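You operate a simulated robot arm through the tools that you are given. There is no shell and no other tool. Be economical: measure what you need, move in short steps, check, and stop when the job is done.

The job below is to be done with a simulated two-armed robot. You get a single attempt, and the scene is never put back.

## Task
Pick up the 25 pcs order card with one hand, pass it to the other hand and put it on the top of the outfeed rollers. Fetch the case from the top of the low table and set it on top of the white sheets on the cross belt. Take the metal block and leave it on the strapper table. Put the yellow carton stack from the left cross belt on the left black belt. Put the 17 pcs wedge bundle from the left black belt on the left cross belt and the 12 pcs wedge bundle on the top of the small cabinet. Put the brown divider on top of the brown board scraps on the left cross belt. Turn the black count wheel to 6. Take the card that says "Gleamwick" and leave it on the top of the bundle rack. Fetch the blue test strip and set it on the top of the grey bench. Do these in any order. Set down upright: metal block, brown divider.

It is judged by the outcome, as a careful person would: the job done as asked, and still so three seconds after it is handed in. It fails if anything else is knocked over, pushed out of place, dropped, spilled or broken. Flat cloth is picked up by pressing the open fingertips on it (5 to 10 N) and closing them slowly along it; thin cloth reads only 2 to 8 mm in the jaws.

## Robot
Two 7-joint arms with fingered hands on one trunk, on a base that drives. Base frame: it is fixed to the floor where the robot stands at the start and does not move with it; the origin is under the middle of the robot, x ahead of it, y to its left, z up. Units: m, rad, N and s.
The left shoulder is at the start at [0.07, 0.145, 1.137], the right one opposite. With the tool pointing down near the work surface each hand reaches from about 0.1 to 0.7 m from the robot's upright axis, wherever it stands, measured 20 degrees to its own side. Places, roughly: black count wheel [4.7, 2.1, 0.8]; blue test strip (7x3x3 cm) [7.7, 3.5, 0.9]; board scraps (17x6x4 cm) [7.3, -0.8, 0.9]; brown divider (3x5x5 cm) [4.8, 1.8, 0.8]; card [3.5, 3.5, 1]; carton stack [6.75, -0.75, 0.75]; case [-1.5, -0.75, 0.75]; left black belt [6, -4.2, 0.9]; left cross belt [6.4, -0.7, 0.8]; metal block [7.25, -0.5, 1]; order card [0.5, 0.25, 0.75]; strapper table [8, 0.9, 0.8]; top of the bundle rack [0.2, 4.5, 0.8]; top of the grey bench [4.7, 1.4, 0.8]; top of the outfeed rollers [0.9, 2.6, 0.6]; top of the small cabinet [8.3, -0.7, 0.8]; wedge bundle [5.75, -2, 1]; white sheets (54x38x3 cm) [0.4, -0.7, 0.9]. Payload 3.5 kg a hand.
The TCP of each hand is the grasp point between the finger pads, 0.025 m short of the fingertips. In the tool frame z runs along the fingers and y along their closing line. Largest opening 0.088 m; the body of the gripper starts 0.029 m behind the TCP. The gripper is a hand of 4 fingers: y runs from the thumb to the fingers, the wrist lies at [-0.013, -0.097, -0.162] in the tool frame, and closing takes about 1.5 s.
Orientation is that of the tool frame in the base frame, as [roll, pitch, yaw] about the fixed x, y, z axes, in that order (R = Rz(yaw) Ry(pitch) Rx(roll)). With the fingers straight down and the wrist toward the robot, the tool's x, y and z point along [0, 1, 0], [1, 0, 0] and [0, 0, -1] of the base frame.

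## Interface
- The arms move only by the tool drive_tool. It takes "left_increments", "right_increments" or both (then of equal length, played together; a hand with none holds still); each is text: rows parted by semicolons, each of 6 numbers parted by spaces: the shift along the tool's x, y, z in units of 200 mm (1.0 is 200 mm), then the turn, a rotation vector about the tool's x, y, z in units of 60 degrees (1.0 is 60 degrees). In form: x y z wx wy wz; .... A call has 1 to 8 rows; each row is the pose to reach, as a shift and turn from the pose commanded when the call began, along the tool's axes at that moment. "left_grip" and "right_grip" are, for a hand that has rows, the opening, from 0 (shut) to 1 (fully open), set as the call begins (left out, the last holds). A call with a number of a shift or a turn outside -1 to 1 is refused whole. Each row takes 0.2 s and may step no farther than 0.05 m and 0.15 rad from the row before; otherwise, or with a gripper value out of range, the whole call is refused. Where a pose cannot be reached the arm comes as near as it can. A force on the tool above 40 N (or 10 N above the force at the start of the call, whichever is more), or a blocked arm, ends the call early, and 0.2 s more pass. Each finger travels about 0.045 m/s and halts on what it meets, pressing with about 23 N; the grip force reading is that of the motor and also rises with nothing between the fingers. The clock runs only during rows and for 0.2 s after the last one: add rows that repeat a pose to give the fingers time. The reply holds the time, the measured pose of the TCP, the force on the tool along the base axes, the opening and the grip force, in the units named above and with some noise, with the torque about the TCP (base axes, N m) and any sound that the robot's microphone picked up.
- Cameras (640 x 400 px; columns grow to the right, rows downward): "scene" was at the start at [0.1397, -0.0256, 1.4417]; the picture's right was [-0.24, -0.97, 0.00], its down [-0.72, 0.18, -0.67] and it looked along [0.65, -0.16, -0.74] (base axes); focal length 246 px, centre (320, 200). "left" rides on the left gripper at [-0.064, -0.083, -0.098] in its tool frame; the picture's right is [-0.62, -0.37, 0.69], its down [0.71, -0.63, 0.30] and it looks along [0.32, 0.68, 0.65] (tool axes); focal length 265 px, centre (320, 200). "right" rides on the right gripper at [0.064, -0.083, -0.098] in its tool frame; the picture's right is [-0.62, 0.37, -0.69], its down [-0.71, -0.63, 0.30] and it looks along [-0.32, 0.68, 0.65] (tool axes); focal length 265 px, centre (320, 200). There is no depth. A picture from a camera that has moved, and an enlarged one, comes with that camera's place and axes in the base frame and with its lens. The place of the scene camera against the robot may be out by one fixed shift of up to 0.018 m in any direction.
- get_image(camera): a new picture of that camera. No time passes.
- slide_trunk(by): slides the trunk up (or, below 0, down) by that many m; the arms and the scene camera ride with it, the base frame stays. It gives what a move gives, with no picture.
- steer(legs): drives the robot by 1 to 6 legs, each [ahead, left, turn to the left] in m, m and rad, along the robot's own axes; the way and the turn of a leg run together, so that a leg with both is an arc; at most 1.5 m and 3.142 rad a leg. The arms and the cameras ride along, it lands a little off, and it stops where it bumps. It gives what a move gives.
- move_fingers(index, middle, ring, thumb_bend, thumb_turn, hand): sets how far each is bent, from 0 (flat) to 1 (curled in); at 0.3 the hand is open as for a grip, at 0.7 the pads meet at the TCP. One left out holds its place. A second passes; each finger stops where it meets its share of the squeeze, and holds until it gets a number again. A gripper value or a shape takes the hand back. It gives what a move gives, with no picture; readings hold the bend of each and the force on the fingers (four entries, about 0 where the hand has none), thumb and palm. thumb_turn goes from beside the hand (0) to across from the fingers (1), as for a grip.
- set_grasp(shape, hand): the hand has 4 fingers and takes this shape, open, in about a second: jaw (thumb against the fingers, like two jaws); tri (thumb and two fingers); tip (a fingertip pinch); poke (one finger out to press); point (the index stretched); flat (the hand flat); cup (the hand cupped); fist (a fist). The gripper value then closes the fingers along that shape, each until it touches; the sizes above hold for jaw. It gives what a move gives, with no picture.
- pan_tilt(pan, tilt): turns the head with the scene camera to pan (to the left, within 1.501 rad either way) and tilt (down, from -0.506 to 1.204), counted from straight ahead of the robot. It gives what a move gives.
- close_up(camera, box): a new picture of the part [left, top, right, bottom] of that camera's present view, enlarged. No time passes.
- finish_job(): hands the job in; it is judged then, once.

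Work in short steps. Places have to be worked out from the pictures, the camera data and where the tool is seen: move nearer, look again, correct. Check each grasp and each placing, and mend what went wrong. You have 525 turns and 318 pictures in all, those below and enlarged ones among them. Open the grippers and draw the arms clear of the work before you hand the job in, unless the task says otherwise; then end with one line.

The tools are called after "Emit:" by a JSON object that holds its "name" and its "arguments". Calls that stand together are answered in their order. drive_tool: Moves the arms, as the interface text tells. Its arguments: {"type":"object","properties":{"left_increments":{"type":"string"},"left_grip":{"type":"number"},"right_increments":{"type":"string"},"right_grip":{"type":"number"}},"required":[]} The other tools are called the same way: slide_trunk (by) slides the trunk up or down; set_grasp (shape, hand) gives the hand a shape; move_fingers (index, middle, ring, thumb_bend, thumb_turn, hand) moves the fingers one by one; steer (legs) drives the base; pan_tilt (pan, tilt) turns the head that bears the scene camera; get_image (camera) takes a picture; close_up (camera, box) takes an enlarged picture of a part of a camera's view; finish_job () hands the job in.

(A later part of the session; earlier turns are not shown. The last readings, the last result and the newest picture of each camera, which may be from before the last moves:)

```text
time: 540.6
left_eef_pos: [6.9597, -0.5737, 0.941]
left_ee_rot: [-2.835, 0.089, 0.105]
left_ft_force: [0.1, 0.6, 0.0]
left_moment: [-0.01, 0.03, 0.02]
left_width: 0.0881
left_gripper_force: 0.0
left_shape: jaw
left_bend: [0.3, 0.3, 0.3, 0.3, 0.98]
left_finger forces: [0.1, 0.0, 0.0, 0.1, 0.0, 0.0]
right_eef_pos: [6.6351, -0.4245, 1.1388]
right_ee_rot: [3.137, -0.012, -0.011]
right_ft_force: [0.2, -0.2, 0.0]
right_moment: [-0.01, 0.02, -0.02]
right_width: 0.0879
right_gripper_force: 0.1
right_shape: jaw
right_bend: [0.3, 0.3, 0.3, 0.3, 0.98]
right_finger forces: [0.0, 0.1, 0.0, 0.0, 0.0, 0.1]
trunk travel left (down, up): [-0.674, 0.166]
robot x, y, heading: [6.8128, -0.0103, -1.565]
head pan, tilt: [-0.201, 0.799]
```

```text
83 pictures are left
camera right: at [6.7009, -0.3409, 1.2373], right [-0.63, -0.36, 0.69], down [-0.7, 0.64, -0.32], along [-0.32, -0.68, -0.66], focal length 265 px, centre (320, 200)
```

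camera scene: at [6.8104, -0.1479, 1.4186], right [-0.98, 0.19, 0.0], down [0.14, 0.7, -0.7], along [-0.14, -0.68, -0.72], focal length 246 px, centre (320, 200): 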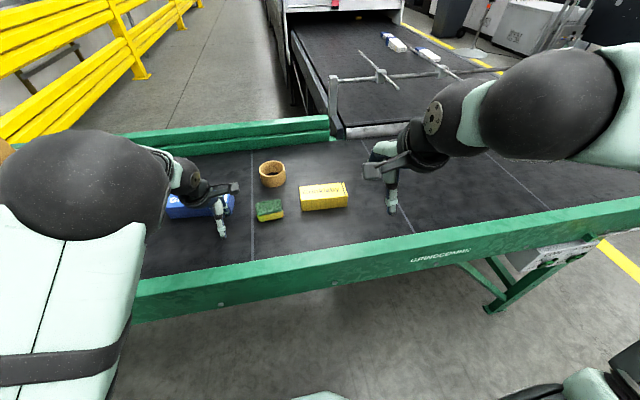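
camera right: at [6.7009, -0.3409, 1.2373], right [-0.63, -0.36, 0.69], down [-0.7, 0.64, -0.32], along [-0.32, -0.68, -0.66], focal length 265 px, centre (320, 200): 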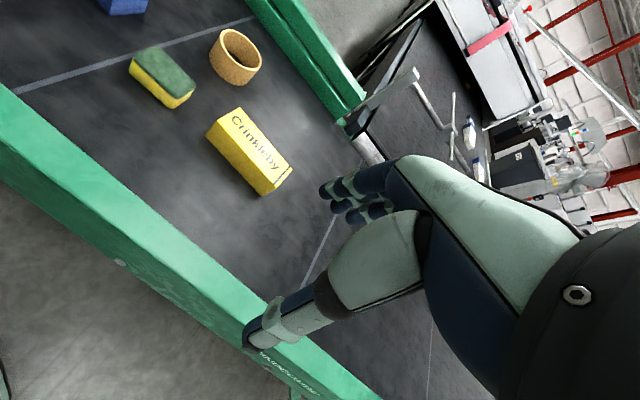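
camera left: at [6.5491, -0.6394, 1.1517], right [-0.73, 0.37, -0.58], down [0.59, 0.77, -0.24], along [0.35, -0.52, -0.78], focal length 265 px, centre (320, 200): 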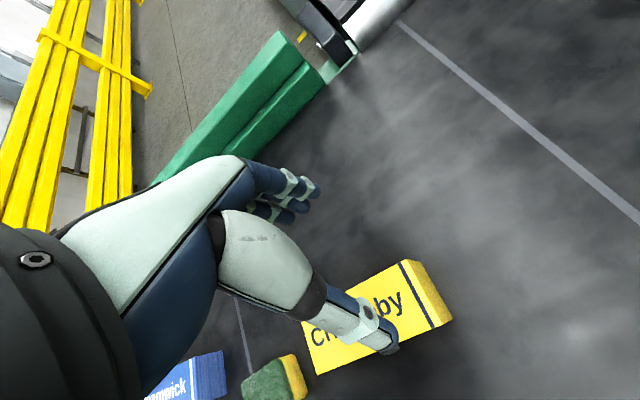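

Raise the left hand away from the blue bundle first.

Emit:
{"name": "drive_tool", "arguments": {"left_increments": "0 0 -0.15 0 0 0; 0 0 -0.35 0 0 0; 0 0 -0.55 0 0 0; 0 0 -0.75 0 0 0"}}

Emit:
{"name": "get_image", "arguments": {"camera": "left"}}

Emit:
{"name": "get_image", "arguments": {"camera": "scene"}}

```text
time: 541.6
left_eef_pos: [6.9747, -0.6157, 1.0856]
left_ee_rot: [-2.835, 0.09, 0.105]
left_ft_force: [0.6, -0.3, 0.6]
left_moment: [-0.01, -0.02, 0.0]
left_width: 0.0879
left_gripper_force: 0.0
left_shape: jaw
left_bend: [0.3, 0.3, 0.3, 0.3, 0.98]
left_finger forces: [0.1, 0.0, 0.1, 0.1, 0.0, 0.1]
right_eef_pos: [6.6353, -0.4241, 1.1388]
right_ee_rot: [3.138, -0.012, -0.01]
right_ft_force: [-0.1, 0.8, 0.0]
right_moment: [-0.02, -0.03, 0.05]
right_width: 0.0876
right_gripper_force: 0.0
right_shape: jaw
right_bend: [0.3, 0.3, 0.3, 0.3, 0.98]
right_finger forces: [0.0, 0.1, 0.0, 0.0, 0.0, 0.1]
trunk travel left (down, up): [-0.674, 0.166]
robot x, y, heading: [6.8118, -0.0149, -1.565]
head pan, tilt: [-0.201, 0.799]
```

```text
82 pictures are left
camera left: at [6.9156, -0.5714, 1.2091], right [-0.72, 0.49, -0.49], down [0.63, 0.76, -0.16], along [0.3, -0.43, -0.85], focal length 265 px, centre (320, 200)
```

left: 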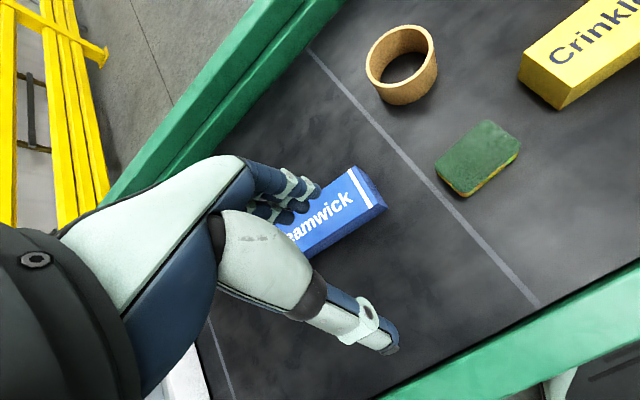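

```text
81 pictures are left
camera scene: at [6.8105, -0.1474, 1.4186], right [-0.98, 0.19, 0.0], down [0.14, 0.7, -0.7], along [-0.14, -0.68, -0.72], focal length 246 px, centre (320, 200)
```

scene: 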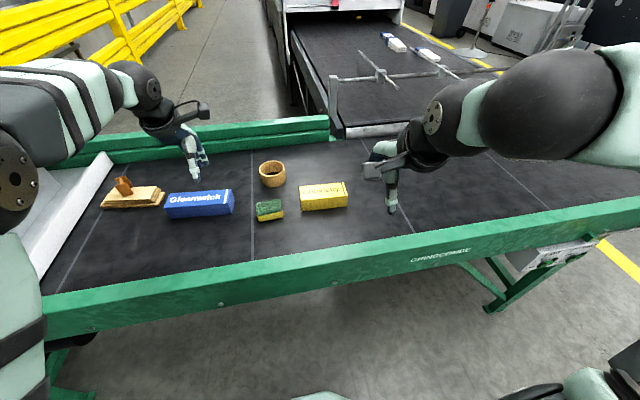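

All items are fine. Normalise the left hand and pull it back.

Emit:
{"name": "drive_tool", "arguments": {"left_increments": "0.1 -0.15 -0.1 -0.08 0 0.03; 0.15 -0.3 -0.15 -0.16 0 0.06; 0.2 -0.45 -0.15 -0.24 0 0.1; 0.2 -0.6 -0.15 -0.29 0 0.1"}}

Emit:
{"name": "drive_tool", "arguments": {"right_increments": "0.05 0.15 0.05 0 0 0; 0.1 0.3 0.1 0 0 0; 0.15 0.45 0.15 0 0 0; 0.2 0.6 0.2 0 0 0", "right_grip": 1}}

Emit:
{"name": "get_image", "arguments": {"camera": "right"}}

```text
time: 542.6
left_eef_pos: [7.0042, -0.505, 1.1467]
left_ee_rot: [3.131, 0.103, 0.001]
left_ft_force: [0.1, -0.1, 0.0]
left_moment: [0.0, -0.02, -0.01]
left_width: 0.088
left_gripper_force: 0.1
left_shape: jaw
left_bend: [0.3, 0.3, 0.3, 0.3, 0.98]
left_finger forces: [0.0, 0.0, 0.0, 0.1, 0.0, 0.0]
right_eef_pos: [6.6321, -0.4238, 1.1391]
right_ee_rot: [3.137, -0.016, -0.01]
right_ft_force: [-0.2, 0.0, -0.2]
right_moment: [-0.01, -0.07, 0.02]
right_width: 0.0878
right_gripper_force: 0.0
right_shape: jaw
right_bend: [0.3, 0.3, 0.3, 0.3, 0.98]
right_finger forces: [0.0, 0.0, 0.0, 0.0, 0.0, 0.0]
trunk travel left (down, up): [-0.674, 0.166]
robot x, y, heading: [6.8132, -0.0134, -1.561]
head pan, tilt: [-0.201, 0.799]
```

```text
time: 543.6
left_eef_pos: [7.011, -0.5089, 1.145]
left_ee_rot: [3.134, 0.105, 0.003]
left_ft_force: [0.4, 0.1, 0.5]
left_moment: [-0.01, 0.01, 0.02]
left_width: 0.0881
left_gripper_force: 0.0
left_shape: jaw
left_bend: [0.3, 0.3, 0.3, 0.3, 0.98]
left_finger forces: [0.0, 0.0, 0.1, 0.1, 0.0, 0.1]
right_eef_pos: [6.6776, -0.5448, 1.0999]
right_ee_rot: [3.139, -0.014, -0.01]
right_ft_force: [0.9, 0.0, 0.2]
right_moment: [0.03, 0.03, -0.01]
right_width: 0.0877
right_gripper_force: 0.0
right_shape: jaw
right_bend: [0.3, 0.3, 0.3, 0.3, 0.98]
right_finger forces: [0.0, 0.0, 0.0, 0.0, 0.0, 0.0]
trunk travel left (down, up): [-0.674, 0.166]
robot x, y, heading: [6.8125, -0.0099, -1.564]
head pan, tilt: [-0.201, 0.799]
```

```text
80 pictures are left
camera right: at [6.7427, -0.4618, 1.1986], right [-0.63, -0.36, 0.69], down [-0.7, 0.64, -0.31], along [-0.32, -0.68, -0.66], focal length 265 px, centre (320, 200)
```

right: 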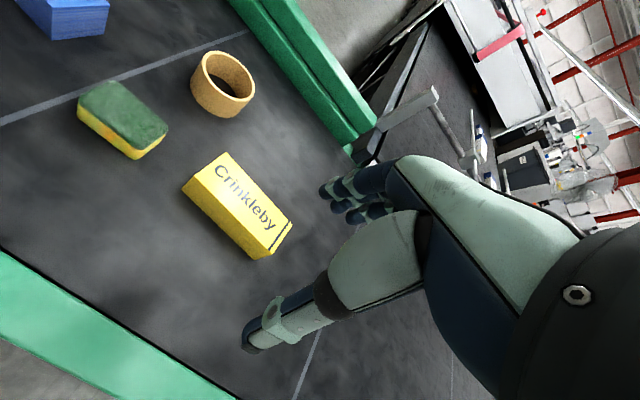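

Carton centre ≈[6.688, −0.666], top 0.876, aligned with x. Descend with the right hand.

Emit:
{"name": "drive_tool", "arguments": {"right_increments": "0.02 0.2 0 0 0 0; 0.042 0.4 0.05 0 0 0; 0.042 0.606 0.1 0 0 0; 0.042 0.606 0.3 0 0 0; 0.042 0.606 0.5 0 0 0; 0.042 0.606 0.7 0 0 0; 0.042 0.606 0.9 0 0 0"}}

Emit:
{"name": "get_image", "arguments": {"camera": "right"}}

```text
time: 545.2
left_eef_pos: [7.008, -0.5091, 1.1457]
left_ee_rot: [3.134, 0.104, 0.001]
left_ft_force: [-0.1, -0.7, 0.2]
left_moment: [-0.01, 0.02, 0.01]
left_width: 0.0879
left_gripper_force: 0.1
left_shape: jaw
left_bend: [0.3, 0.3, 0.3, 0.3, 0.98]
left_finger forces: [0.1, 0.0, 0.0, 0.0, 0.1, 0.0]
right_eef_pos: [6.6835, -0.668, 0.9209]
right_ee_rot: [3.138, -0.013, -0.01]
right_ft_force: [0.8, 0.6, 0.6]
right_moment: [0.01, 0.02, 0.03]
right_width: 0.0877
right_gripper_force: 0.0
right_shape: jaw
right_bend: [0.3, 0.3, 0.3, 0.3, 0.98]
right_finger forces: [0.1, 0.1, 0.0, 0.0, 0.0, 0.0]
trunk travel left (down, up): [-0.674, 0.166]
robot x, y, heading: [6.8116, -0.0109, -1.568]
head pan, tilt: [-0.201, 0.799]
```

```text
79 pictures are left
camera right: at [6.7486, -0.5845, 1.0186], right [-0.63, -0.36, 0.69], down [-0.7, 0.64, -0.32], along [-0.32, -0.68, -0.66], focal length 265 px, centre (320, 200)
```

right: 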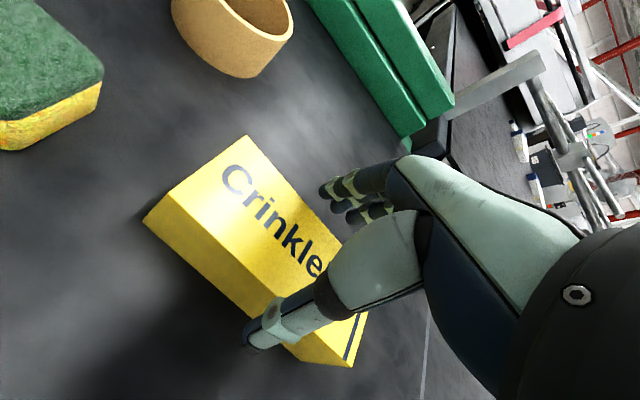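

Emit:
{"name": "drive_tool", "arguments": {"right_increments": "0 0.045 0.08 0 0 0; 0 0.045 0.16 0 0 0; 0 0.045 0.23 0 0 0"}}

Emit:
{"name": "drive_tool", "arguments": {"right_increments": "0 0 0 0 0 0; 0 0 0 0 0 0; 0 0 0 0 0 0; 0 0 0 0 0 0; 0 0 0 0 0 0; 0 0 0 0 0 0", "right_grip": 0}}

Emit:
{"name": "get_image", "arguments": {"camera": "right"}}

```text
time: 546.0
left_eef_pos: [7.0082, -0.5054, 1.1479]
left_ee_rot: [3.132, 0.105, 0.0]
left_ft_force: [0.7, 0.0, 0.1]
left_moment: [0.02, -0.02, 0.06]
left_width: 0.0876
left_gripper_force: 0.1
left_shape: jaw
left_bend: [0.3, 0.3, 0.3, 0.3, 0.98]
left_finger forces: [0.0, 0.0, 0.0, 0.0, 0.0, 0.0]
right_eef_pos: [6.6839, -0.6736, 0.8767]
right_ee_rot: [3.135, -0.013, -0.011]
right_ft_force: [0.3, 6.2, 9.8]
right_moment: [0.19, -0.05, -0.01]
right_width: 0.0879
right_gripper_force: 0.0
right_shape: jaw
right_bend: [0.3, 0.3, 0.3, 0.28, 0.97]
right_finger forces: [0.1, 0.1, 0.0, 0.0, 10.2, 0.0]
trunk travel left (down, up): [-0.674, 0.166]
robot x, y, heading: [6.8149, -0.0094, -1.562]
head pan, tilt: [-0.201, 0.799]
```

```text
time: 547.5
left_eef_pos: [7.0093, -0.504, 1.1471]
left_ee_rot: [3.132, 0.104, 0.001]
left_ft_force: [-0.2, 0.3, -0.3]
left_moment: [0.02, 0.0, -0.02]
left_width: 0.0882
left_gripper_force: 0.0
left_shape: jaw
left_bend: [0.3, 0.3, 0.3, 0.3, 0.98]
left_finger forces: [0.0, 0.0, 0.0, 0.0, 0.0, 0.0]
right_eef_pos: [6.6853, -0.6731, 0.8763]
right_ee_rot: [3.134, -0.012, -0.01]
right_ft_force: [-1.0, 9.0, 16.7]
right_moment: [-0.24, -0.08, 0.14]
right_width: 0.0606
right_gripper_force: 23.1
right_shape: jaw
right_bend: [0.74, 0.44, 0.4, 0.49, 0.98]
right_finger forces: [17.0, 9.1, 3.4, 0.0, 45.3, 0.0]
trunk travel left (down, up): [-0.674, 0.166]
robot x, y, heading: [6.8142, -0.0127, -1.565]
head pan, tilt: [-0.201, 0.799]
```

```text
78 pictures are left
camera right: at [6.7501, -0.5894, 0.9759], right [-0.63, -0.36, 0.69], down [-0.7, 0.63, -0.32], along [-0.32, -0.69, -0.65], focal length 265 px, centre (320, 200)
```

right: 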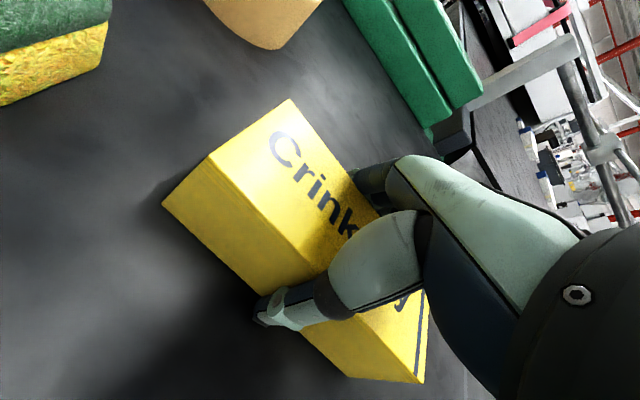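

Gripped (6 cm). Lift.

Emit:
{"name": "drive_tool", "arguments": {"right_increments": "0 0 -0.1 0 0 0; 0 0 -0.25 0 0 0; 0 0 -0.45 0 0 0; 0 -0.1 -0.7 0 0 0; 0 -0.2 -0.9 0 0 0; 0 -0.4 -1 0 0 0; 0 -0.6 -1 0 0 0"}}

Emit:
{"name": "get_image", "arguments": {"camera": "right"}}

```text
refused: row 4 steps farther than a row can; nothing moved
```

```text
77 pictures are left
camera right: at [6.7501, -0.5894, 0.9759], right [-0.63, -0.36, 0.69], down [-0.7, 0.63, -0.32], along [-0.32, -0.69, -0.65], focal length 265 px, centre (320, 200)
```

right: 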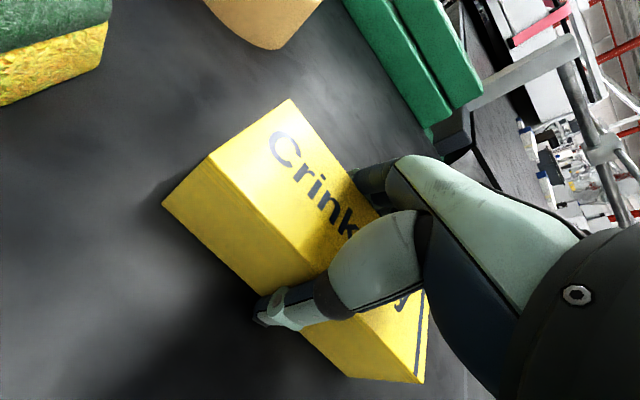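

Emit:
{"name": "drive_tool", "arguments": {"right_increments": "0 0 -0.1 0 0 0; 0 0 -0.25 0 0 0; 0 0 -0.45 0 0 0; 0 0 -0.65 0 0 0; 0 0 -0.85 0 0 0; 0 0 -1 0 0 0; 0 -0.2 -1 0 0 0; 0 -0.4 -1 0 0 0"}}

Emit:
{"name": "get_image", "arguments": {"camera": "right"}}

```text
time: 549.2
left_eef_pos: [7.0089, -0.5059, 1.1455]
left_ee_rot: [3.13, 0.103, -0.001]
left_ft_force: [0.3, -0.1, -0.1]
left_moment: [-0.01, -0.04, 0.02]
left_width: 0.088
left_gripper_force: 0.0
left_shape: jaw
left_bend: [0.3, 0.3, 0.3, 0.3, 0.98]
left_finger forces: [0.1, 0.0, 0.1, 0.0, 0.0, 0.0]
right_eef_pos: [6.6847, -0.5909, 1.076]
right_ee_rot: [3.136, -0.011, -0.011]
right_ft_force: [0.2, 0.8, -2.4]
right_moment: [-0.02, 0.01, -0.02]
right_width: 0.0617
right_gripper_force: 22.7
right_shape: jaw
right_bend: [0.73, 0.44, 0.39, 0.47, 0.98]
right_finger forces: [19.2, 9.4, 3.1, 0.0, 35.3, 0.0]
trunk travel left (down, up): [-0.674, 0.166]
robot x, y, heading: [6.8123, -0.0131, -1.567]
head pan, tilt: [-0.201, 0.799]
```

```text
76 pictures are left
camera right: at [6.7505, -0.5083, 1.1736], right [-0.63, -0.36, 0.69], down [-0.7, 0.64, -0.32], along [-0.32, -0.68, -0.65], focal length 265 px, centre (320, 200)
```

right: 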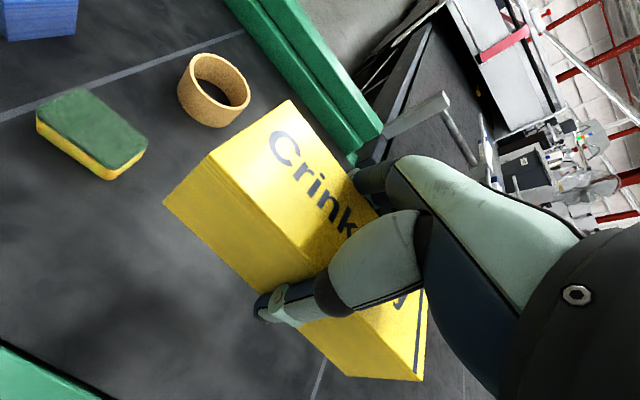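

Carton held. Drive around the cross belt's west end to the aisle beside the black belt.

Emit:
{"name": "steer", "arguments": {"legs": [[-0.6, 0, 0], [0, -1.4, 0], [0.3, -0.85, 0]]}}

Emit:
{"name": "pan_tilt", "arguments": {"pan": 0.2, "tilt": 0.45}}

Emit:
{"name": "get_image", "arguments": {"camera": "scene"}}

```text
time: 560.5
left_eef_pos: [5.4933, 0.0097, 1.145]
left_ee_rot: [3.134, 0.103, -0.04]
left_ft_force: [-0.7, -0.1, -0.8]
left_moment: [0.0, -0.02, 0.0]
left_width: 0.0879
left_gripper_force: 0.2
left_shape: jaw
left_bend: [0.3, 0.3, 0.3, 0.3, 0.98]
left_finger forces: [0.0, 0.0, 0.1, 0.0, 0.0, 0.0]
right_eef_pos: [5.1685, -0.0635, 1.0739]
right_ee_rot: [-3.14, -0.015, -0.051]
right_ft_force: [0.1, -0.6, -1.6]
right_moment: [-0.03, 0.0, 0.03]
right_width: 0.0612
right_gripper_force: 23.1
right_shape: jaw
right_bend: [0.73, 0.44, 0.39, 0.47, 0.98]
right_finger forces: [19.3, 9.5, 3.0, 0.0, 35.0, 0.0]
trunk travel left (down, up): [-0.674, 0.166]
robot x, y, heading: [5.318, 0.5127, -1.605]
head pan, tilt: [-0.201, 0.799]
stopped in leg 3: the robot was blocked; the commanded pose is now the measured one
```

```text
time: 561.4
left_eef_pos: [5.4958, 0.0103, 1.144]
left_ee_rot: [3.132, 0.104, -0.039]
left_ft_force: [0.6, -0.1, -0.5]
left_moment: [-0.02, 0.01, 0.0]
left_width: 0.088
left_gripper_force: 0.0
left_shape: jaw
left_bend: [0.3, 0.3, 0.3, 0.3, 0.98]
left_finger forces: [0.1, 0.1, 0.1, 0.0, 0.1, 0.1]
right_eef_pos: [5.1697, -0.064, 1.0744]
right_ee_rot: [3.139, -0.014, -0.05]
right_ft_force: [0.0, 0.1, -2.7]
right_moment: [0.0, 0.02, 0.01]
right_width: 0.0618
right_gripper_force: 22.5
right_shape: jaw
right_bend: [0.73, 0.44, 0.39, 0.47, 0.98]
right_finger forces: [19.4, 9.4, 3.1, 0.0, 35.0, 0.0]
trunk travel left (down, up): [-0.674, 0.166]
robot x, y, heading: [5.3194, 0.5167, -1.606]
head pan, tilt: [0.201, 0.45]
```

```text
75 pictures are left
camera scene: at [5.3467, 0.3655, 1.4489], right [-0.99, -0.17, 0.0], down [-0.07, 0.43, -0.9], along [0.15, -0.89, -0.44], focal length 246 px, centre (320, 200)
```

scene: 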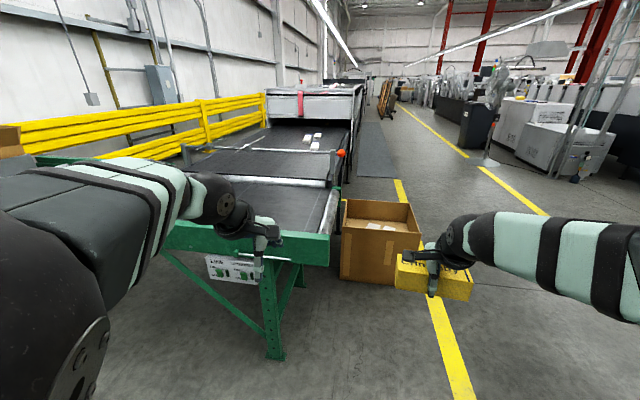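

Blocked by the pile on the right. Go ahead first, then right, and down the aisle past the floor box.

Emit:
{"name": "steer", "arguments": {"legs": [[0.5, 0.05, 0.03], [0, -0.75, 0], [1.2, 0, 0], [0.75, 0, 0]]}}

Emit:
{"name": "pan_tilt", "arguments": {"pan": 1.2, "tilt": 0.5}}

Emit:
{"name": "get_image", "arguments": {"camera": "scene"}}

```text
time: 565.4
left_eef_pos: [5.4427, -0.4929, 1.1455]
left_ee_rot: [3.132, 0.101, -0.035]
left_ft_force: [0.1, -0.1, 0.5]
left_moment: [-0.02, -0.04, -0.02]
left_width: 0.0878
left_gripper_force: 0.1
left_shape: jaw
left_bend: [0.3, 0.3, 0.3, 0.3, 0.98]
left_finger forces: [0.0, 0.0, 0.0, 0.1, 0.1, 0.0]
right_eef_pos: [5.1174, -0.568, 1.0741]
right_ee_rot: [3.14, -0.014, -0.047]
right_ft_force: [-1.3, -0.6, -1.5]
right_moment: [-0.01, -0.02, 0.01]
right_width: 0.0615
right_gripper_force: 22.9
right_shape: jaw
right_bend: [0.73, 0.44, 0.39, 0.47, 0.98]
right_finger forces: [19.3, 9.4, 2.9, 0.0, 35.0, 0.0]
trunk travel left (down, up): [-0.674, 0.166]
robot x, y, heading: [5.2676, 0.0129, -1.607]
head pan, tilt: [0.201, 0.45]
stopped in leg 2: the robot was blocked; the commanded pose is now the measured one
```

```text
time: 566.7
left_eef_pos: [5.4462, -0.4957, 1.1447]
left_ee_rot: [3.135, 0.105, -0.035]
left_ft_force: [-0.8, 0.1, 1.0]
left_moment: [0.01, -0.02, -0.01]
left_width: 0.0878
left_gripper_force: 0.1
left_shape: jaw
left_bend: [0.3, 0.3, 0.3, 0.3, 0.98]
left_finger forces: [0.1, 0.0, 0.1, 0.1, 0.1, 0.0]
right_eef_pos: [5.1198, -0.5699, 1.073]
right_ee_rot: [3.139, -0.014, -0.047]
right_ft_force: [-0.2, -1.0, -2.5]
right_moment: [0.0, 0.03, -0.02]
right_width: 0.0615
right_gripper_force: 23.3
right_shape: jaw
right_bend: [0.73, 0.44, 0.39, 0.47, 0.98]
right_finger forces: [19.3, 9.4, 3.0, 0.0, 35.1, 0.0]
trunk travel left (down, up): [-0.674, 0.166]
robot x, y, heading: [5.269, 0.0103, -1.602]
head pan, tilt: [1.201, 0.499]
```

```text
74 pictures are left
camera scene: at [5.3636, -0.0856, 1.4445], right [-0.39, -0.92, 0.0], down [-0.44, 0.19, -0.88], along [0.81, -0.34, -0.48], focal length 246 px, centre (320, 200)
```

scene: 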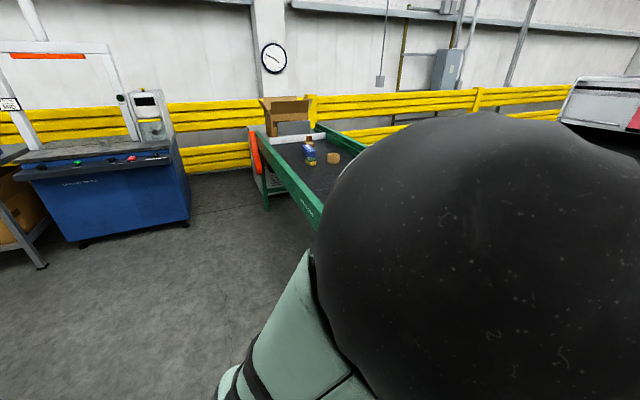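

Emit:
{"name": "pan_tilt", "arguments": {"pan": -1.3, "tilt": 0.7}}

Emit:
{"name": "get_image", "arguments": {"camera": "scene"}}

```text
time: 569.0
left_eef_pos: [5.4466, -0.495, 1.1454]
left_ee_rot: [3.132, 0.104, -0.035]
left_ft_force: [-0.2, -0.5, -0.5]
left_moment: [0.04, -0.03, 0.02]
left_width: 0.0879
left_gripper_force: 0.1
left_shape: jaw
left_bend: [0.3, 0.3, 0.3, 0.3, 0.98]
left_finger forces: [0.1, 0.1, 0.0, 0.0, 0.0, 0.0]
right_eef_pos: [5.1193, -0.5696, 1.0748]
right_ee_rot: [3.141, -0.013, -0.045]
right_ft_force: [-0.2, -0.5, -1.8]
right_moment: [0.0, 0.01, 0.0]
right_width: 0.0614
right_gripper_force: 23.6
right_shape: jaw
right_bend: [0.73, 0.44, 0.39, 0.47, 0.98]
right_finger forces: [19.3, 9.3, 3.0, 0.0, 35.0, 0.0]
trunk travel left (down, up): [-0.674, 0.166]
robot x, y, heading: [5.2702, 0.0064, -1.601]
head pan, tilt: [-1.3, 0.7]
```

```text
73 pictures are left
camera scene: at [5.1976, -0.0698, 1.4268], right [-0.24, 0.97, 0.0], down [0.63, 0.15, -0.76], along [-0.74, -0.18, -0.64], focal length 246 px, centre (320, 200)
```

scene: 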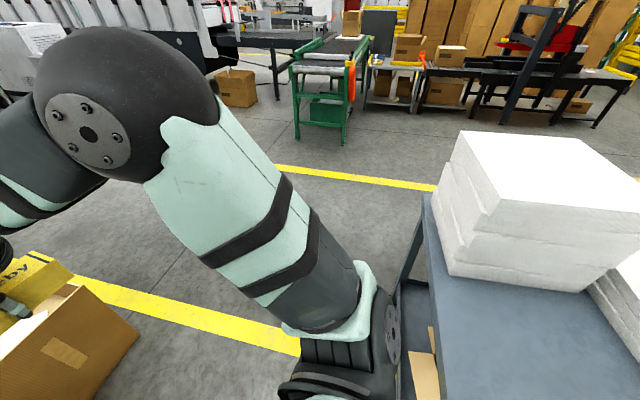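

The bench corner is at the robot's right. Go 0.33 m further ahead before moving right.

Emit:
{"name": "steer", "arguments": {"legs": [[0.34, 0.03, 0.03], [0, -0.8, 0], [1.1, 0, 0], [0.7, 0, 0]]}}

Emit:
{"name": "pan_tilt", "arguments": {"pan": 1.3, "tilt": 0.5}}

Emit:
{"name": "get_image", "arguments": {"camera": "scene"}}

```text
time: 583.8
left_eef_pos: [4.6784, -2.6504, 1.1462]
left_ee_rot: [3.131, 0.105, -0.015]
left_ft_force: [0.4, 0.1, 0.3]
left_moment: [0.05, 0.04, -0.02]
left_width: 0.088
left_gripper_force: 0.0
left_shape: jaw
left_bend: [0.3, 0.3, 0.3, 0.3, 0.98]
left_finger forces: [0.1, 0.1, 0.0, 0.0, 0.0, 0.0]
right_eef_pos: [4.3519, -2.7306, 1.0736]
right_ee_rot: [3.14, -0.015, -0.027]
right_ft_force: [0.1, 0.0, -2.7]
right_moment: [0.0, 0.0, -0.03]
right_width: 0.0614
right_gripper_force: 23.2
right_shape: jaw
right_bend: [0.73, 0.44, 0.39, 0.47, 0.98]
right_finger forces: [19.3, 9.4, 3.0, 0.1, 34.9, 0.1]
trunk travel left (down, up): [-0.674, 0.166]
robot x, y, heading: [4.4894, -2.1509, -1.582]
head pan, tilt: [-1.3, 0.7]
```

```text
time: 586.1
left_eef_pos: [4.6776, -2.6506, 1.1451]
left_ee_rot: [3.133, 0.105, -0.015]
left_ft_force: [0.1, -0.4, -0.1]
left_moment: [0.02, 0.0, -0.01]
left_width: 0.0879
left_gripper_force: 0.0
left_shape: jaw
left_bend: [0.3, 0.3, 0.3, 0.3, 0.98]
left_finger forces: [0.1, 0.1, 0.1, 0.0, 0.0, 0.0]
right_eef_pos: [4.3518, -2.7328, 1.0745]
right_ee_rot: [3.14, -0.014, -0.026]
right_ft_force: [0.4, -0.2, -3.0]
right_moment: [0.03, -0.04, -0.02]
right_width: 0.062
right_gripper_force: 22.8
right_shape: jaw
right_bend: [0.73, 0.44, 0.39, 0.47, 0.98]
right_finger forces: [19.2, 9.3, 3.0, 0.0, 34.8, 0.0]
trunk travel left (down, up): [-0.674, 0.166]
robot x, y, heading: [4.492, -2.1531, -1.582]
head pan, tilt: [1.3, 0.499]
```

```text
72 pictures are left
camera scene: at [4.5887, -2.2338, 1.4445], right [-0.28, -0.96, 0.0], down [-0.46, 0.13, -0.88], along [0.84, -0.24, -0.48], focal length 246 px, centre (320, 200)
```

scene: 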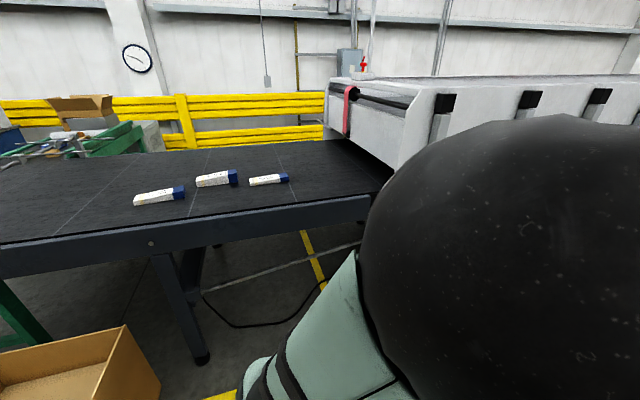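

Three bundles on the belt. Turn to face +x and approach.

Emit:
{"name": "steer", "arguments": {"legs": [[0, 0, 1.58], [0.45, 0, 0]]}}

Emit:
{"name": "pan_tilt", "arguments": {"pan": 0.15, "tilt": 0.6}}

Emit:
{"name": "get_image", "arguments": {"camera": "scene"}}

```text
time: 592.7
left_eef_pos: [5.4282, -1.9451, 1.1454]
left_ee_rot: [3.132, 0.104, 1.578]
left_ft_force: [0.8, -0.9, 0.2]
left_moment: [0.0, 0.0, 0.02]
left_width: 0.0878
left_gripper_force: 0.1
left_shape: jaw
left_bend: [0.3, 0.3, 0.3, 0.3, 0.98]
left_finger forces: [0.0, 0.1, 0.1, 0.0, 0.1, 0.0]
right_eef_pos: [5.5169, -2.2699, 1.0742]
right_ee_rot: [3.14, -0.015, 1.566]
right_ft_force: [0.0, -0.9, -1.9]
right_moment: [0.01, -0.01, -0.02]
right_width: 0.0616
right_gripper_force: 23.2
right_shape: jaw
right_bend: [0.73, 0.44, 0.39, 0.47, 0.98]
right_finger forces: [18.5, 8.9, 2.9, 0.0, 32.9, 0.0]
trunk travel left (down, up): [-0.674, 0.166]
robot x, y, heading: [4.9332, -2.1454, 0.011]
head pan, tilt: [1.3, 0.499]
```

```text
time: 594.1
left_eef_pos: [5.4285, -1.9458, 1.1453]
left_ee_rot: [3.132, 0.106, 1.579]
left_ft_force: [0.0, -0.1, -0.2]
left_moment: [0.0, 0.02, 0.0]
left_width: 0.0877
left_gripper_force: 0.0
left_shape: jaw
left_bend: [0.3, 0.3, 0.3, 0.3, 0.98]
left_finger forces: [0.0, 0.0, 0.0, 0.0, 0.0, 0.0]
right_eef_pos: [5.5182, -2.2682, 1.0725]
right_ee_rot: [3.14, -0.015, 1.566]
right_ft_force: [-0.5, -0.5, -1.6]
right_moment: [-0.01, 0.0, 0.02]
right_width: 0.0618
right_gripper_force: 23.0
right_shape: jaw
right_bend: [0.73, 0.44, 0.39, 0.47, 0.98]
right_finger forces: [18.5, 8.9, 2.8, 0.0, 32.9, 0.0]
trunk travel left (down, up): [-0.674, 0.166]
robot x, y, heading: [4.9315, -2.144, 0.014]
head pan, tilt: [0.15, 0.6]
```

```text
71 pictures are left
camera scene: at [5.0856, -2.1366, 1.4354], right [0.16, -0.99, 0.0], down [-0.56, -0.09, -0.82], along [0.81, 0.13, -0.57], focal length 246 px, centre (320, 200)
```

scene: 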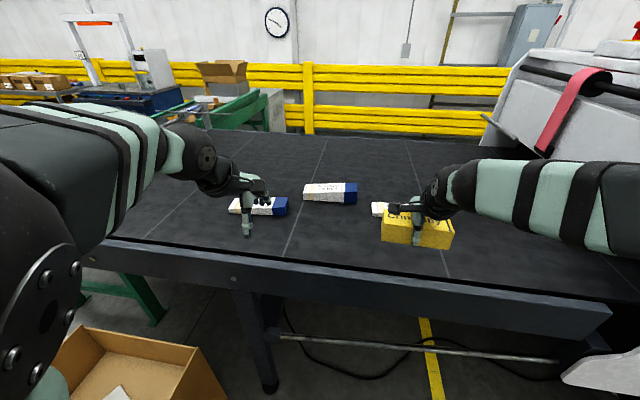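

Move the carton right and forward to a free spot on the black belt (≈[5.66, −2.44]).

Emit:
{"name": "drive_tool", "arguments": {"right_increments": "-0.17 0.14 0 0 0 0; -0.34 0.28 0 0 0 0; -0.51 0.42 0 0 0 0; -0.68 0.56 0 0 0 0; -0.85 0.7 0 0 0 0"}}

Emit:
{"name": "get_image", "arguments": {"camera": "scene"}}

Emit:
{"name": "get_image", "arguments": {"camera": "right"}}

```text
time: 595.3
left_eef_pos: [5.43, -1.9477, 1.1441]
left_ee_rot: [3.137, 0.102, 1.578]
left_ft_force: [0.7, -0.4, 0.0]
left_moment: [0.0, 0.01, 0.0]
left_width: 0.088
left_gripper_force: 0.2
left_shape: jaw
left_bend: [0.3, 0.3, 0.3, 0.3, 0.98]
left_finger forces: [0.0, 0.0, 0.0, 0.0, 0.0, 0.0]
right_eef_pos: [5.6588, -2.4391, 1.0708]
right_ee_rot: [-3.137, -0.014, 1.567]
right_ft_force: [1.0, -1.1, -1.2]
right_moment: [0.0, -0.01, 0.0]
right_width: 0.0618
right_gripper_force: 23.1
right_shape: jaw
right_bend: [0.73, 0.44, 0.39, 0.47, 0.98]
right_finger forces: [17.8, 8.7, 2.7, 0.1, 31.9, 0.1]
trunk travel left (down, up): [-0.674, 0.166]
robot x, y, heading: [4.9348, -2.1482, 0.013]
head pan, tilt: [0.15, 0.6]
```

```text
70 pictures are left
camera scene: at [5.0882, -2.1389, 1.4351], right [0.16, -0.99, 0.0], down [-0.56, -0.09, -0.82], along [0.81, 0.13, -0.57], focal length 246 px, centre (320, 200)
```

scene: 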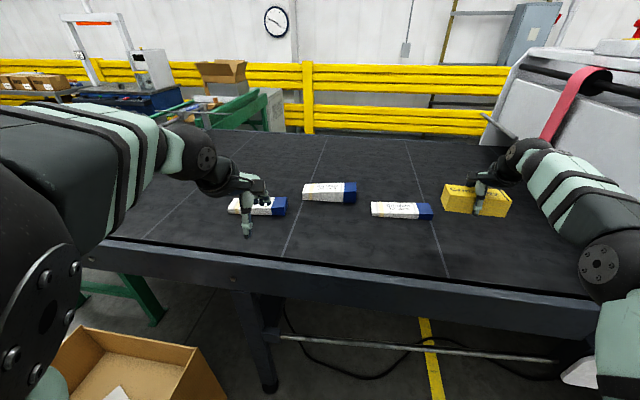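

```text
69 pictures are left
camera right: at [5.5788, -2.3763, 1.1694], right [0.37, -0.63, 0.68], down [-0.63, -0.71, -0.31], along [0.68, -0.32, -0.66], focal length 265 px, centre (320, 200)
```

right: 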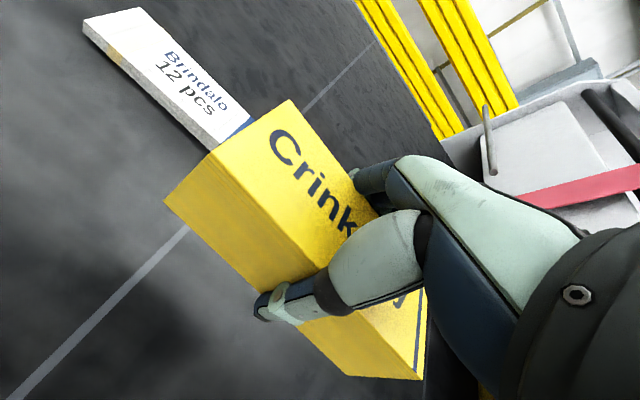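

The right-hand bundle reads "Brindalo 12 pcs". Lower the carton here (clear of it).

Emit:
{"name": "drive_tool", "arguments": {"right_increments": "0 0 0.2 0 0 0; 0 0 0.4 0 0 0; 0 0 0.6 0 0 0; 0 0 0.8 0 0 0; 0 0 0.9 0 0 0"}}

Emit:
{"name": "drive_tool", "arguments": {"right_increments": "0 0 0.04 0 0 0; 0 0 0.08 0 0 0"}}

Emit:
{"name": "get_image", "arguments": {"camera": "right"}}

```text
time: 596.4
left_eef_pos: [5.424, -1.9443, 1.1474]
left_ee_rot: [3.13, 0.106, 1.574]
left_ft_force: [0.1, 0.2, 0.6]
left_moment: [0.03, 0.0, 0.0]
left_width: 0.088
left_gripper_force: 0.0
left_shape: jaw
left_bend: [0.3, 0.3, 0.3, 0.3, 0.98]
left_finger forces: [0.0, 0.0, 0.0, 0.1, 0.1, 0.0]
right_eef_pos: [5.6606, -2.4356, 0.9279]
right_ee_rot: [3.093, -0.012, 1.564]
right_ft_force: [-21.8, 2.9, 23.6]
right_moment: [-0.02, -0.03, 0.01]
right_width: 0.0587
right_gripper_force: 22.9
right_shape: jaw
right_bend: [0.74, 0.45, 0.41, 0.48, 0.97]
right_finger forces: [14.2, 7.2, 2.7, 0.0, 57.6, 0.0]
trunk travel left (down, up): [-0.674, 0.166]
robot x, y, heading: [4.9335, -2.147, 0.01]
head pan, tilt: [0.15, 0.6]
stopped in row 5 (right hand): the force on the tool passed its limit at 46 N (the readings are from after the stop); the commanded pose is now the measured one
```

```text
time: 596.9
left_eef_pos: [5.4234, -1.9448, 1.1472]
left_ee_rot: [3.133, 0.106, 1.575]
left_ft_force: [0.8, 0.3, -0.8]
left_moment: [0.04, 0.01, -0.04]
left_width: 0.0879
left_gripper_force: 0.0
left_shape: jaw
left_bend: [0.3, 0.3, 0.3, 0.3, 0.98]
left_finger forces: [0.0, 0.1, 0.1, 0.0, 0.0, 0.0]
right_eef_pos: [5.6663, -2.4367, 0.9284]
right_ee_rot: [3.074, -0.012, 1.564]
right_ft_force: [-18.1, 2.9, 24.7]
right_moment: [0.12, 0.32, 0.2]
right_width: 0.059
right_gripper_force: 22.8
right_shape: jaw
right_bend: [0.74, 0.46, 0.41, 0.46, 0.97]
right_finger forces: [13.7, 7.3, 2.9, 0.1, 55.4, 0.1]
trunk travel left (down, up): [-0.674, 0.166]
robot x, y, heading: [4.9329, -2.1444, 0.011]
head pan, tilt: [0.15, 0.6]
stopped in row 2 (right hand): the force on the tool passed its limit at 46 N (the readings are from after the stop); the commanded pose is now the measured one
```

```text
68 pictures are left
camera right: at [5.5784, -2.3722, 1.0206], right [0.32, -0.63, 0.71], down [-0.61, -0.71, -0.36], along [0.72, -0.32, -0.61], focal length 265 px, centre (320, 200)
```

right: 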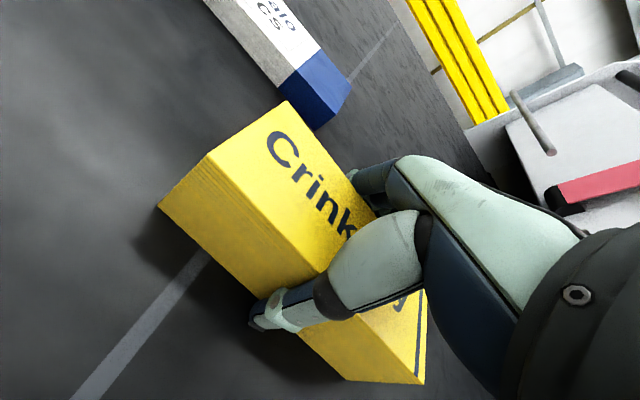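

On the belt (z≈0.90). Ease up 4 mm and open.

Emit:
{"name": "drive_tool", "arguments": {"right_increments": "0 -0.02 -0.02 0.05 0 0; 0 -0.02 -0.03 0.06 0 0"}}

Emit:
{"name": "drive_tool", "arguments": {"right_increments": "0 0 0 0 0 0; 0 0 0 0 0 0; 0 0 0 0 0 0; 0 0 0 0 0 0; 0 0 0 0 0 0", "right_grip": 1}}

Emit:
{"name": "drive_tool", "arguments": {"right_increments": "0 0 -0.15 0 0 0; 0 0 -0.35 0 0 0; 0 0 -0.6 0 0 0; 0 0 -0.8 0 0 0"}}

Emit:
{"name": "get_image", "arguments": {"camera": "right"}}

Emit:
{"name": "close_up", "arguments": {"camera": "scene", "box": [210, 160, 530, 260]}}

```text
time: 597.5
left_eef_pos: [5.4265, -1.9445, 1.1459]
left_ee_rot: [3.131, 0.107, 1.576]
left_ft_force: [0.1, 0.4, -0.1]
left_moment: [0.0, 0.02, -0.02]
left_width: 0.0882
left_gripper_force: 0.0
left_shape: jaw
left_bend: [0.3, 0.3, 0.3, 0.3, 0.98]
left_finger forces: [0.1, 0.1, 0.1, 0.0, 0.0, 0.0]
right_eef_pos: [5.6641, -2.4347, 0.9287]
right_ee_rot: [3.14, -0.012, 1.561]
right_ft_force: [4.8, 1.5, 14.9]
right_moment: [0.05, -0.65, 0.13]
right_width: 0.0621
right_gripper_force: 23.0
right_shape: jaw
right_bend: [0.74, 0.43, 0.38, 0.47, 0.98]
right_finger forces: [22.5, 11.1, 3.6, 0.0, 36.2, 0.1]
trunk travel left (down, up): [-0.674, 0.166]
robot x, y, heading: [4.9343, -2.1453, 0.013]
head pan, tilt: [0.15, 0.6]
```

```text
time: 598.7
left_eef_pos: [5.4282, -1.9454, 1.1459]
left_ee_rot: [3.132, 0.106, 1.577]
left_ft_force: [-1.0, -0.4, 0.1]
left_moment: [0.0, 0.0, 0.0]
left_width: 0.0878
left_gripper_force: 0.1
left_shape: jaw
left_bend: [0.3, 0.3, 0.3, 0.3, 0.98]
left_finger forces: [0.1, 0.0, 0.1, 0.1, 0.0, 0.0]
right_eef_pos: [5.6639, -2.4372, 0.9252]
right_ee_rot: [-3.134, -0.011, 1.563]
right_ft_force: [0.1, 2.9, 6.3]
right_moment: [0.0, -0.03, 0.01]
right_width: 0.0873
right_gripper_force: 0.0
right_shape: jaw
right_bend: [0.29, 0.31, 0.3, 0.3, 0.97]
right_finger forces: [3.6, 1.1, 0.0, 0.0, 2.9, 0.1]
trunk travel left (down, up): [-0.674, 0.166]
robot x, y, heading: [4.9341, -2.1455, 0.01]
head pan, tilt: [0.15, 0.6]
```

```text
time: 599.7
left_eef_pos: [5.4284, -1.9464, 1.1451]
left_ee_rot: [3.132, 0.106, 1.576]
left_ft_force: [-0.2, 0.1, 0.1]
left_moment: [0.01, -0.02, -0.03]
left_width: 0.0879
left_gripper_force: 0.0
left_shape: jaw
left_bend: [0.3, 0.3, 0.3, 0.3, 0.98]
left_finger forces: [0.0, 0.1, 0.0, 0.0, 0.1, 0.0]
right_eef_pos: [5.6628, -2.4407, 1.0861]
right_ee_rot: [-3.134, -0.011, 1.559]
right_ft_force: [-0.3, 0.4, 0.1]
right_moment: [-0.03, 0.02, 0.01]
right_width: 0.0878
right_gripper_force: 0.1
right_shape: jaw
right_bend: [0.3, 0.3, 0.3, 0.3, 0.97]
right_finger forces: [0.0, 0.0, 0.1, 0.0, 0.0, 0.0]
trunk travel left (down, up): [-0.674, 0.166]
robot x, y, heading: [4.9315, -2.1467, 0.012]
head pan, tilt: [0.15, 0.6]
```

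```text
67 pictures are left
camera right: at [5.5819, -2.3757, 1.1848], right [0.37, -0.63, 0.68], down [-0.64, -0.7, -0.31], along [0.68, -0.32, -0.66], focal length 265 px, centre (320, 200)
```

right: 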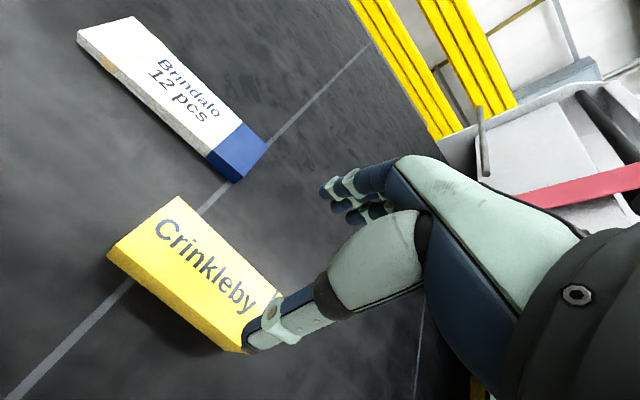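

```text
2.00 times, centred on (370, 210) of scene
camera zoom: at [5.0845, -2.1367, 1.4354], right [0.16, -0.99, 0.0], down [-0.56, -0.09, -0.83], along [0.81, 0.13, -0.56], focal length 492 px, centre (220, 180)
```

zoom: 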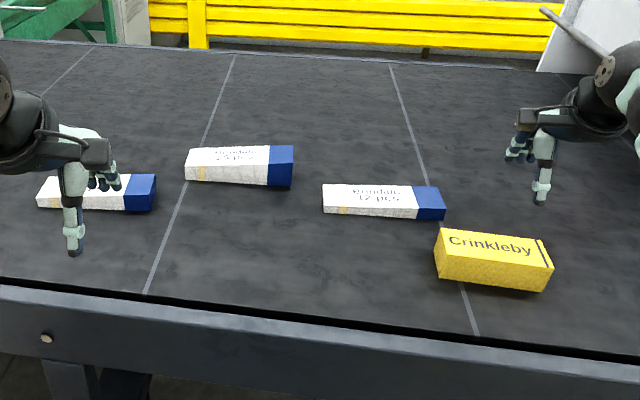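

Carton is on the black belt. Now identify the 17 pcs bundle using the left camera.

Emit:
{"name": "get_image", "arguments": {"camera": "left"}}

Emit:
{"name": "close_up", "arguments": {"camera": "scene", "box": [220, 170, 370, 230]}}

```text
65 pictures are left
camera left: at [5.3433, -2.0003, 1.2496], right [-0.36, -0.69, -0.63], down [-0.63, 0.67, -0.38], along [0.69, 0.26, -0.68], focal length 265 px, centre (320, 200)
```

left: 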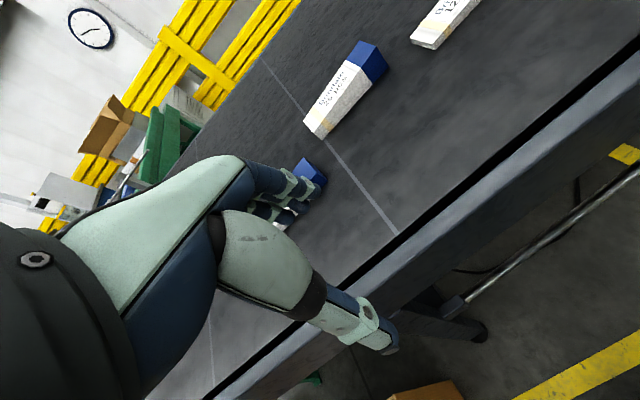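

```text
4.27 times, centred on (295, 200) of scene
camera zoom: at [5.0845, -2.1367, 1.4354], right [0.16, -0.99, 0.0], down [-0.56, -0.09, -0.83], along [0.81, 0.13, -0.56], focal length 1050 px, centre (427, 200)
```

zoom: 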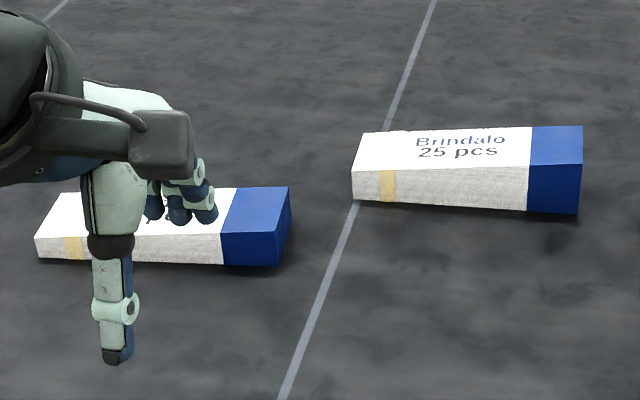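

Middle one is 25 pcs, so the left one should be 17. Move closer, and look at each.

Emit:
{"name": "steer", "arguments": {"legs": [[0.2, 0.0, 0]]}}

Emit:
{"name": "drive_tool", "arguments": {"left_increments": "0.1 -0.1 0 0 0.05 0; 0.2 -0.2 0 0 0.1 0; 0.3 -0.2 0 0 0.1 0", "right_increments": "0.2 -0.1 -0.05 0 0 0; 0.4 -0.2 -0.1 0 0 0; 0.6 -0.3 -0.1 0 0 0"}}

Emit:
{"name": "get_image", "arguments": {"camera": "left"}}

Emit:
{"name": "get_image", "arguments": {"camera": "right"}}

```text
time: 601.3
left_eef_pos: [5.6292, -1.9454, 1.1457]
left_ee_rot: [3.132, 0.105, 1.575]
left_ft_force: [0.8, -0.1, -0.4]
left_moment: [0.01, -0.01, 0.0]
left_width: 0.0878
left_gripper_force: 0.1
left_shape: jaw
left_bend: [0.3, 0.3, 0.3, 0.3, 0.98]
left_finger forces: [0.1, 0.0, 0.0, 0.0, 0.0, 0.0]
right_eef_pos: [5.8625, -2.4386, 1.0867]
right_ee_rot: [-3.136, -0.012, 1.561]
right_ft_force: [-0.5, -0.2, -0.2]
right_moment: [0.01, 0.01, -0.03]
right_width: 0.0877
right_gripper_force: 0.1
right_shape: jaw
right_bend: [0.3, 0.3, 0.3, 0.3, 0.97]
right_finger forces: [0.1, 0.1, 0.1, 0.0, 0.0, 0.0]
trunk travel left (down, up): [-0.674, 0.166]
robot x, y, heading: [5.1388, -2.1432, 0.004]
head pan, tilt: [0.15, 0.6]
```

```text
time: 602.1
left_eef_pos: [5.5887, -1.8831, 1.1376]
left_ee_rot: [3.131, 0.009, 1.577]
left_ft_force: [0.7, -0.3, -0.5]
left_moment: [0.01, 0.05, 0.0]
left_width: 0.0879
left_gripper_force: 0.0
left_shape: jaw
left_bend: [0.3, 0.3, 0.3, 0.3, 0.98]
left_finger forces: [0.1, 0.1, 0.0, 0.1, 0.0, 0.0]
left hand out of reach, approached as far as the arm can: row 2
right_eef_pos: [5.8053, -2.3192, 1.1056]
right_ee_rot: [-3.134, -0.01, 1.558]
right_ft_force: [-0.1, 0.0, 0.0]
right_moment: [-0.02, 0.0, -0.02]
right_width: 0.0879
right_gripper_force: 0.1
right_shape: jaw
right_bend: [0.3, 0.3, 0.3, 0.3, 0.97]
right_finger forces: [0.0, 0.0, 0.0, 0.1, 0.1, 0.0]
trunk travel left (down, up): [-0.674, 0.166]
robot x, y, heading: [5.1311, -2.1451, 0.01]
head pan, tilt: [0.15, 0.6]
```

```text
63 pictures are left
camera left: at [5.5042, -1.9468, 1.236], right [-0.36, -0.63, -0.69], down [-0.63, 0.71, -0.32], along [0.69, 0.32, -0.65], focal length 265 px, centre (320, 200)
```

left: 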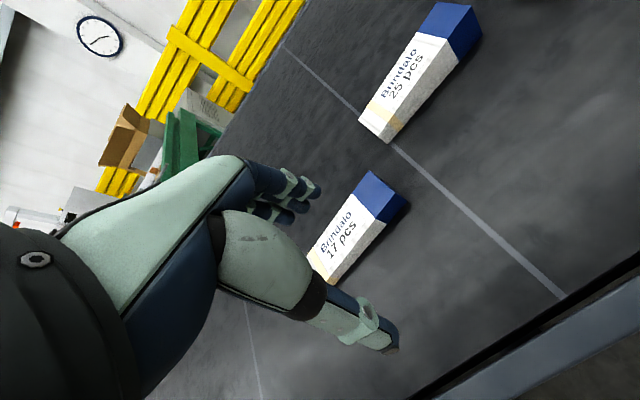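

```text
62 pictures are left
camera right: at [5.7251, -2.2541, 1.2056], right [0.36, -0.63, 0.68], down [-0.64, -0.7, -0.31], along [0.68, -0.33, -0.66], focal length 265 px, centre (320, 200)
```

right: 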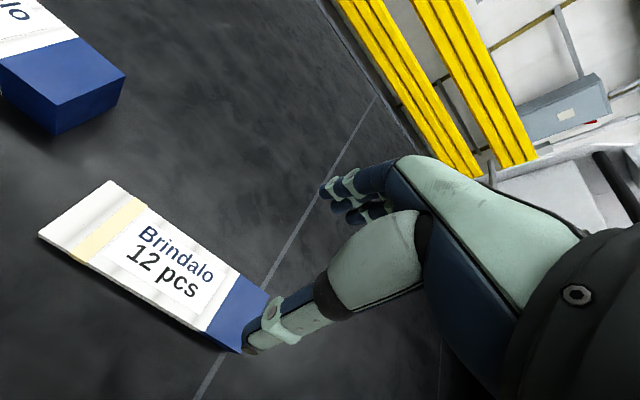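

12 pcs centre ≈[5.807, −2.295], 17 pcs confirmed on the left. Pick the 12 pcs bundle with the right hand.

Emit:
{"name": "drive_tool", "arguments": {"right_increments": "0.12 0.01 0.15 0 0 0; 0.12 0.01 0.35 0 0 0; 0.12 0.01 0.55 0 0 0; 0.12 0.01 0.72 0 0 0; 0.12 0.01 0.8 0 0 0"}}

Emit:
{"name": "get_image", "arguments": {"camera": "right"}}

```text
time: 603.3
left_eef_pos: [5.589, -1.8836, 1.1372]
left_ee_rot: [3.134, 0.009, 1.578]
left_ft_force: [0.8, 0.9, -0.7]
left_moment: [-0.02, 0.01, 0.0]
left_width: 0.0877
left_gripper_force: 0.0
left_shape: jaw
left_bend: [0.3, 0.3, 0.3, 0.3, 0.98]
left_finger forces: [0.0, 0.0, 0.0, 0.2, 0.1, 0.0]
right_eef_pos: [5.8059, -2.2922, 0.947]
right_ee_rot: [-3.137, -0.013, 1.56]
right_ft_force: [0.0, -0.5, 0.1]
right_moment: [-0.03, 0.03, -0.01]
right_width: 0.0877
right_gripper_force: 0.1
right_shape: jaw
right_bend: [0.3, 0.3, 0.3, 0.3, 0.97]
right_finger forces: [0.0, 0.1, 0.0, 0.0, 0.1, 0.0]
trunk travel left (down, up): [-0.674, 0.166]
robot x, y, heading: [5.1361, -2.1448, 0.009]
head pan, tilt: [0.15, 0.6]
```

```text
61 pictures are left
camera right: at [5.7245, -2.2288, 1.0469], right [0.37, -0.63, 0.68], down [-0.64, -0.7, -0.31], along [0.68, -0.32, -0.66], focal length 265 px, centre (320, 200)
```

right: 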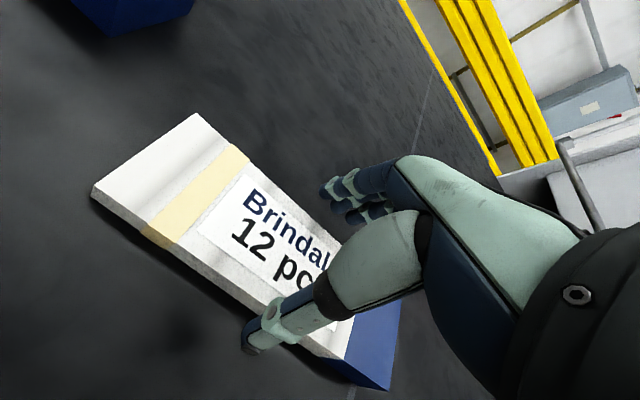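

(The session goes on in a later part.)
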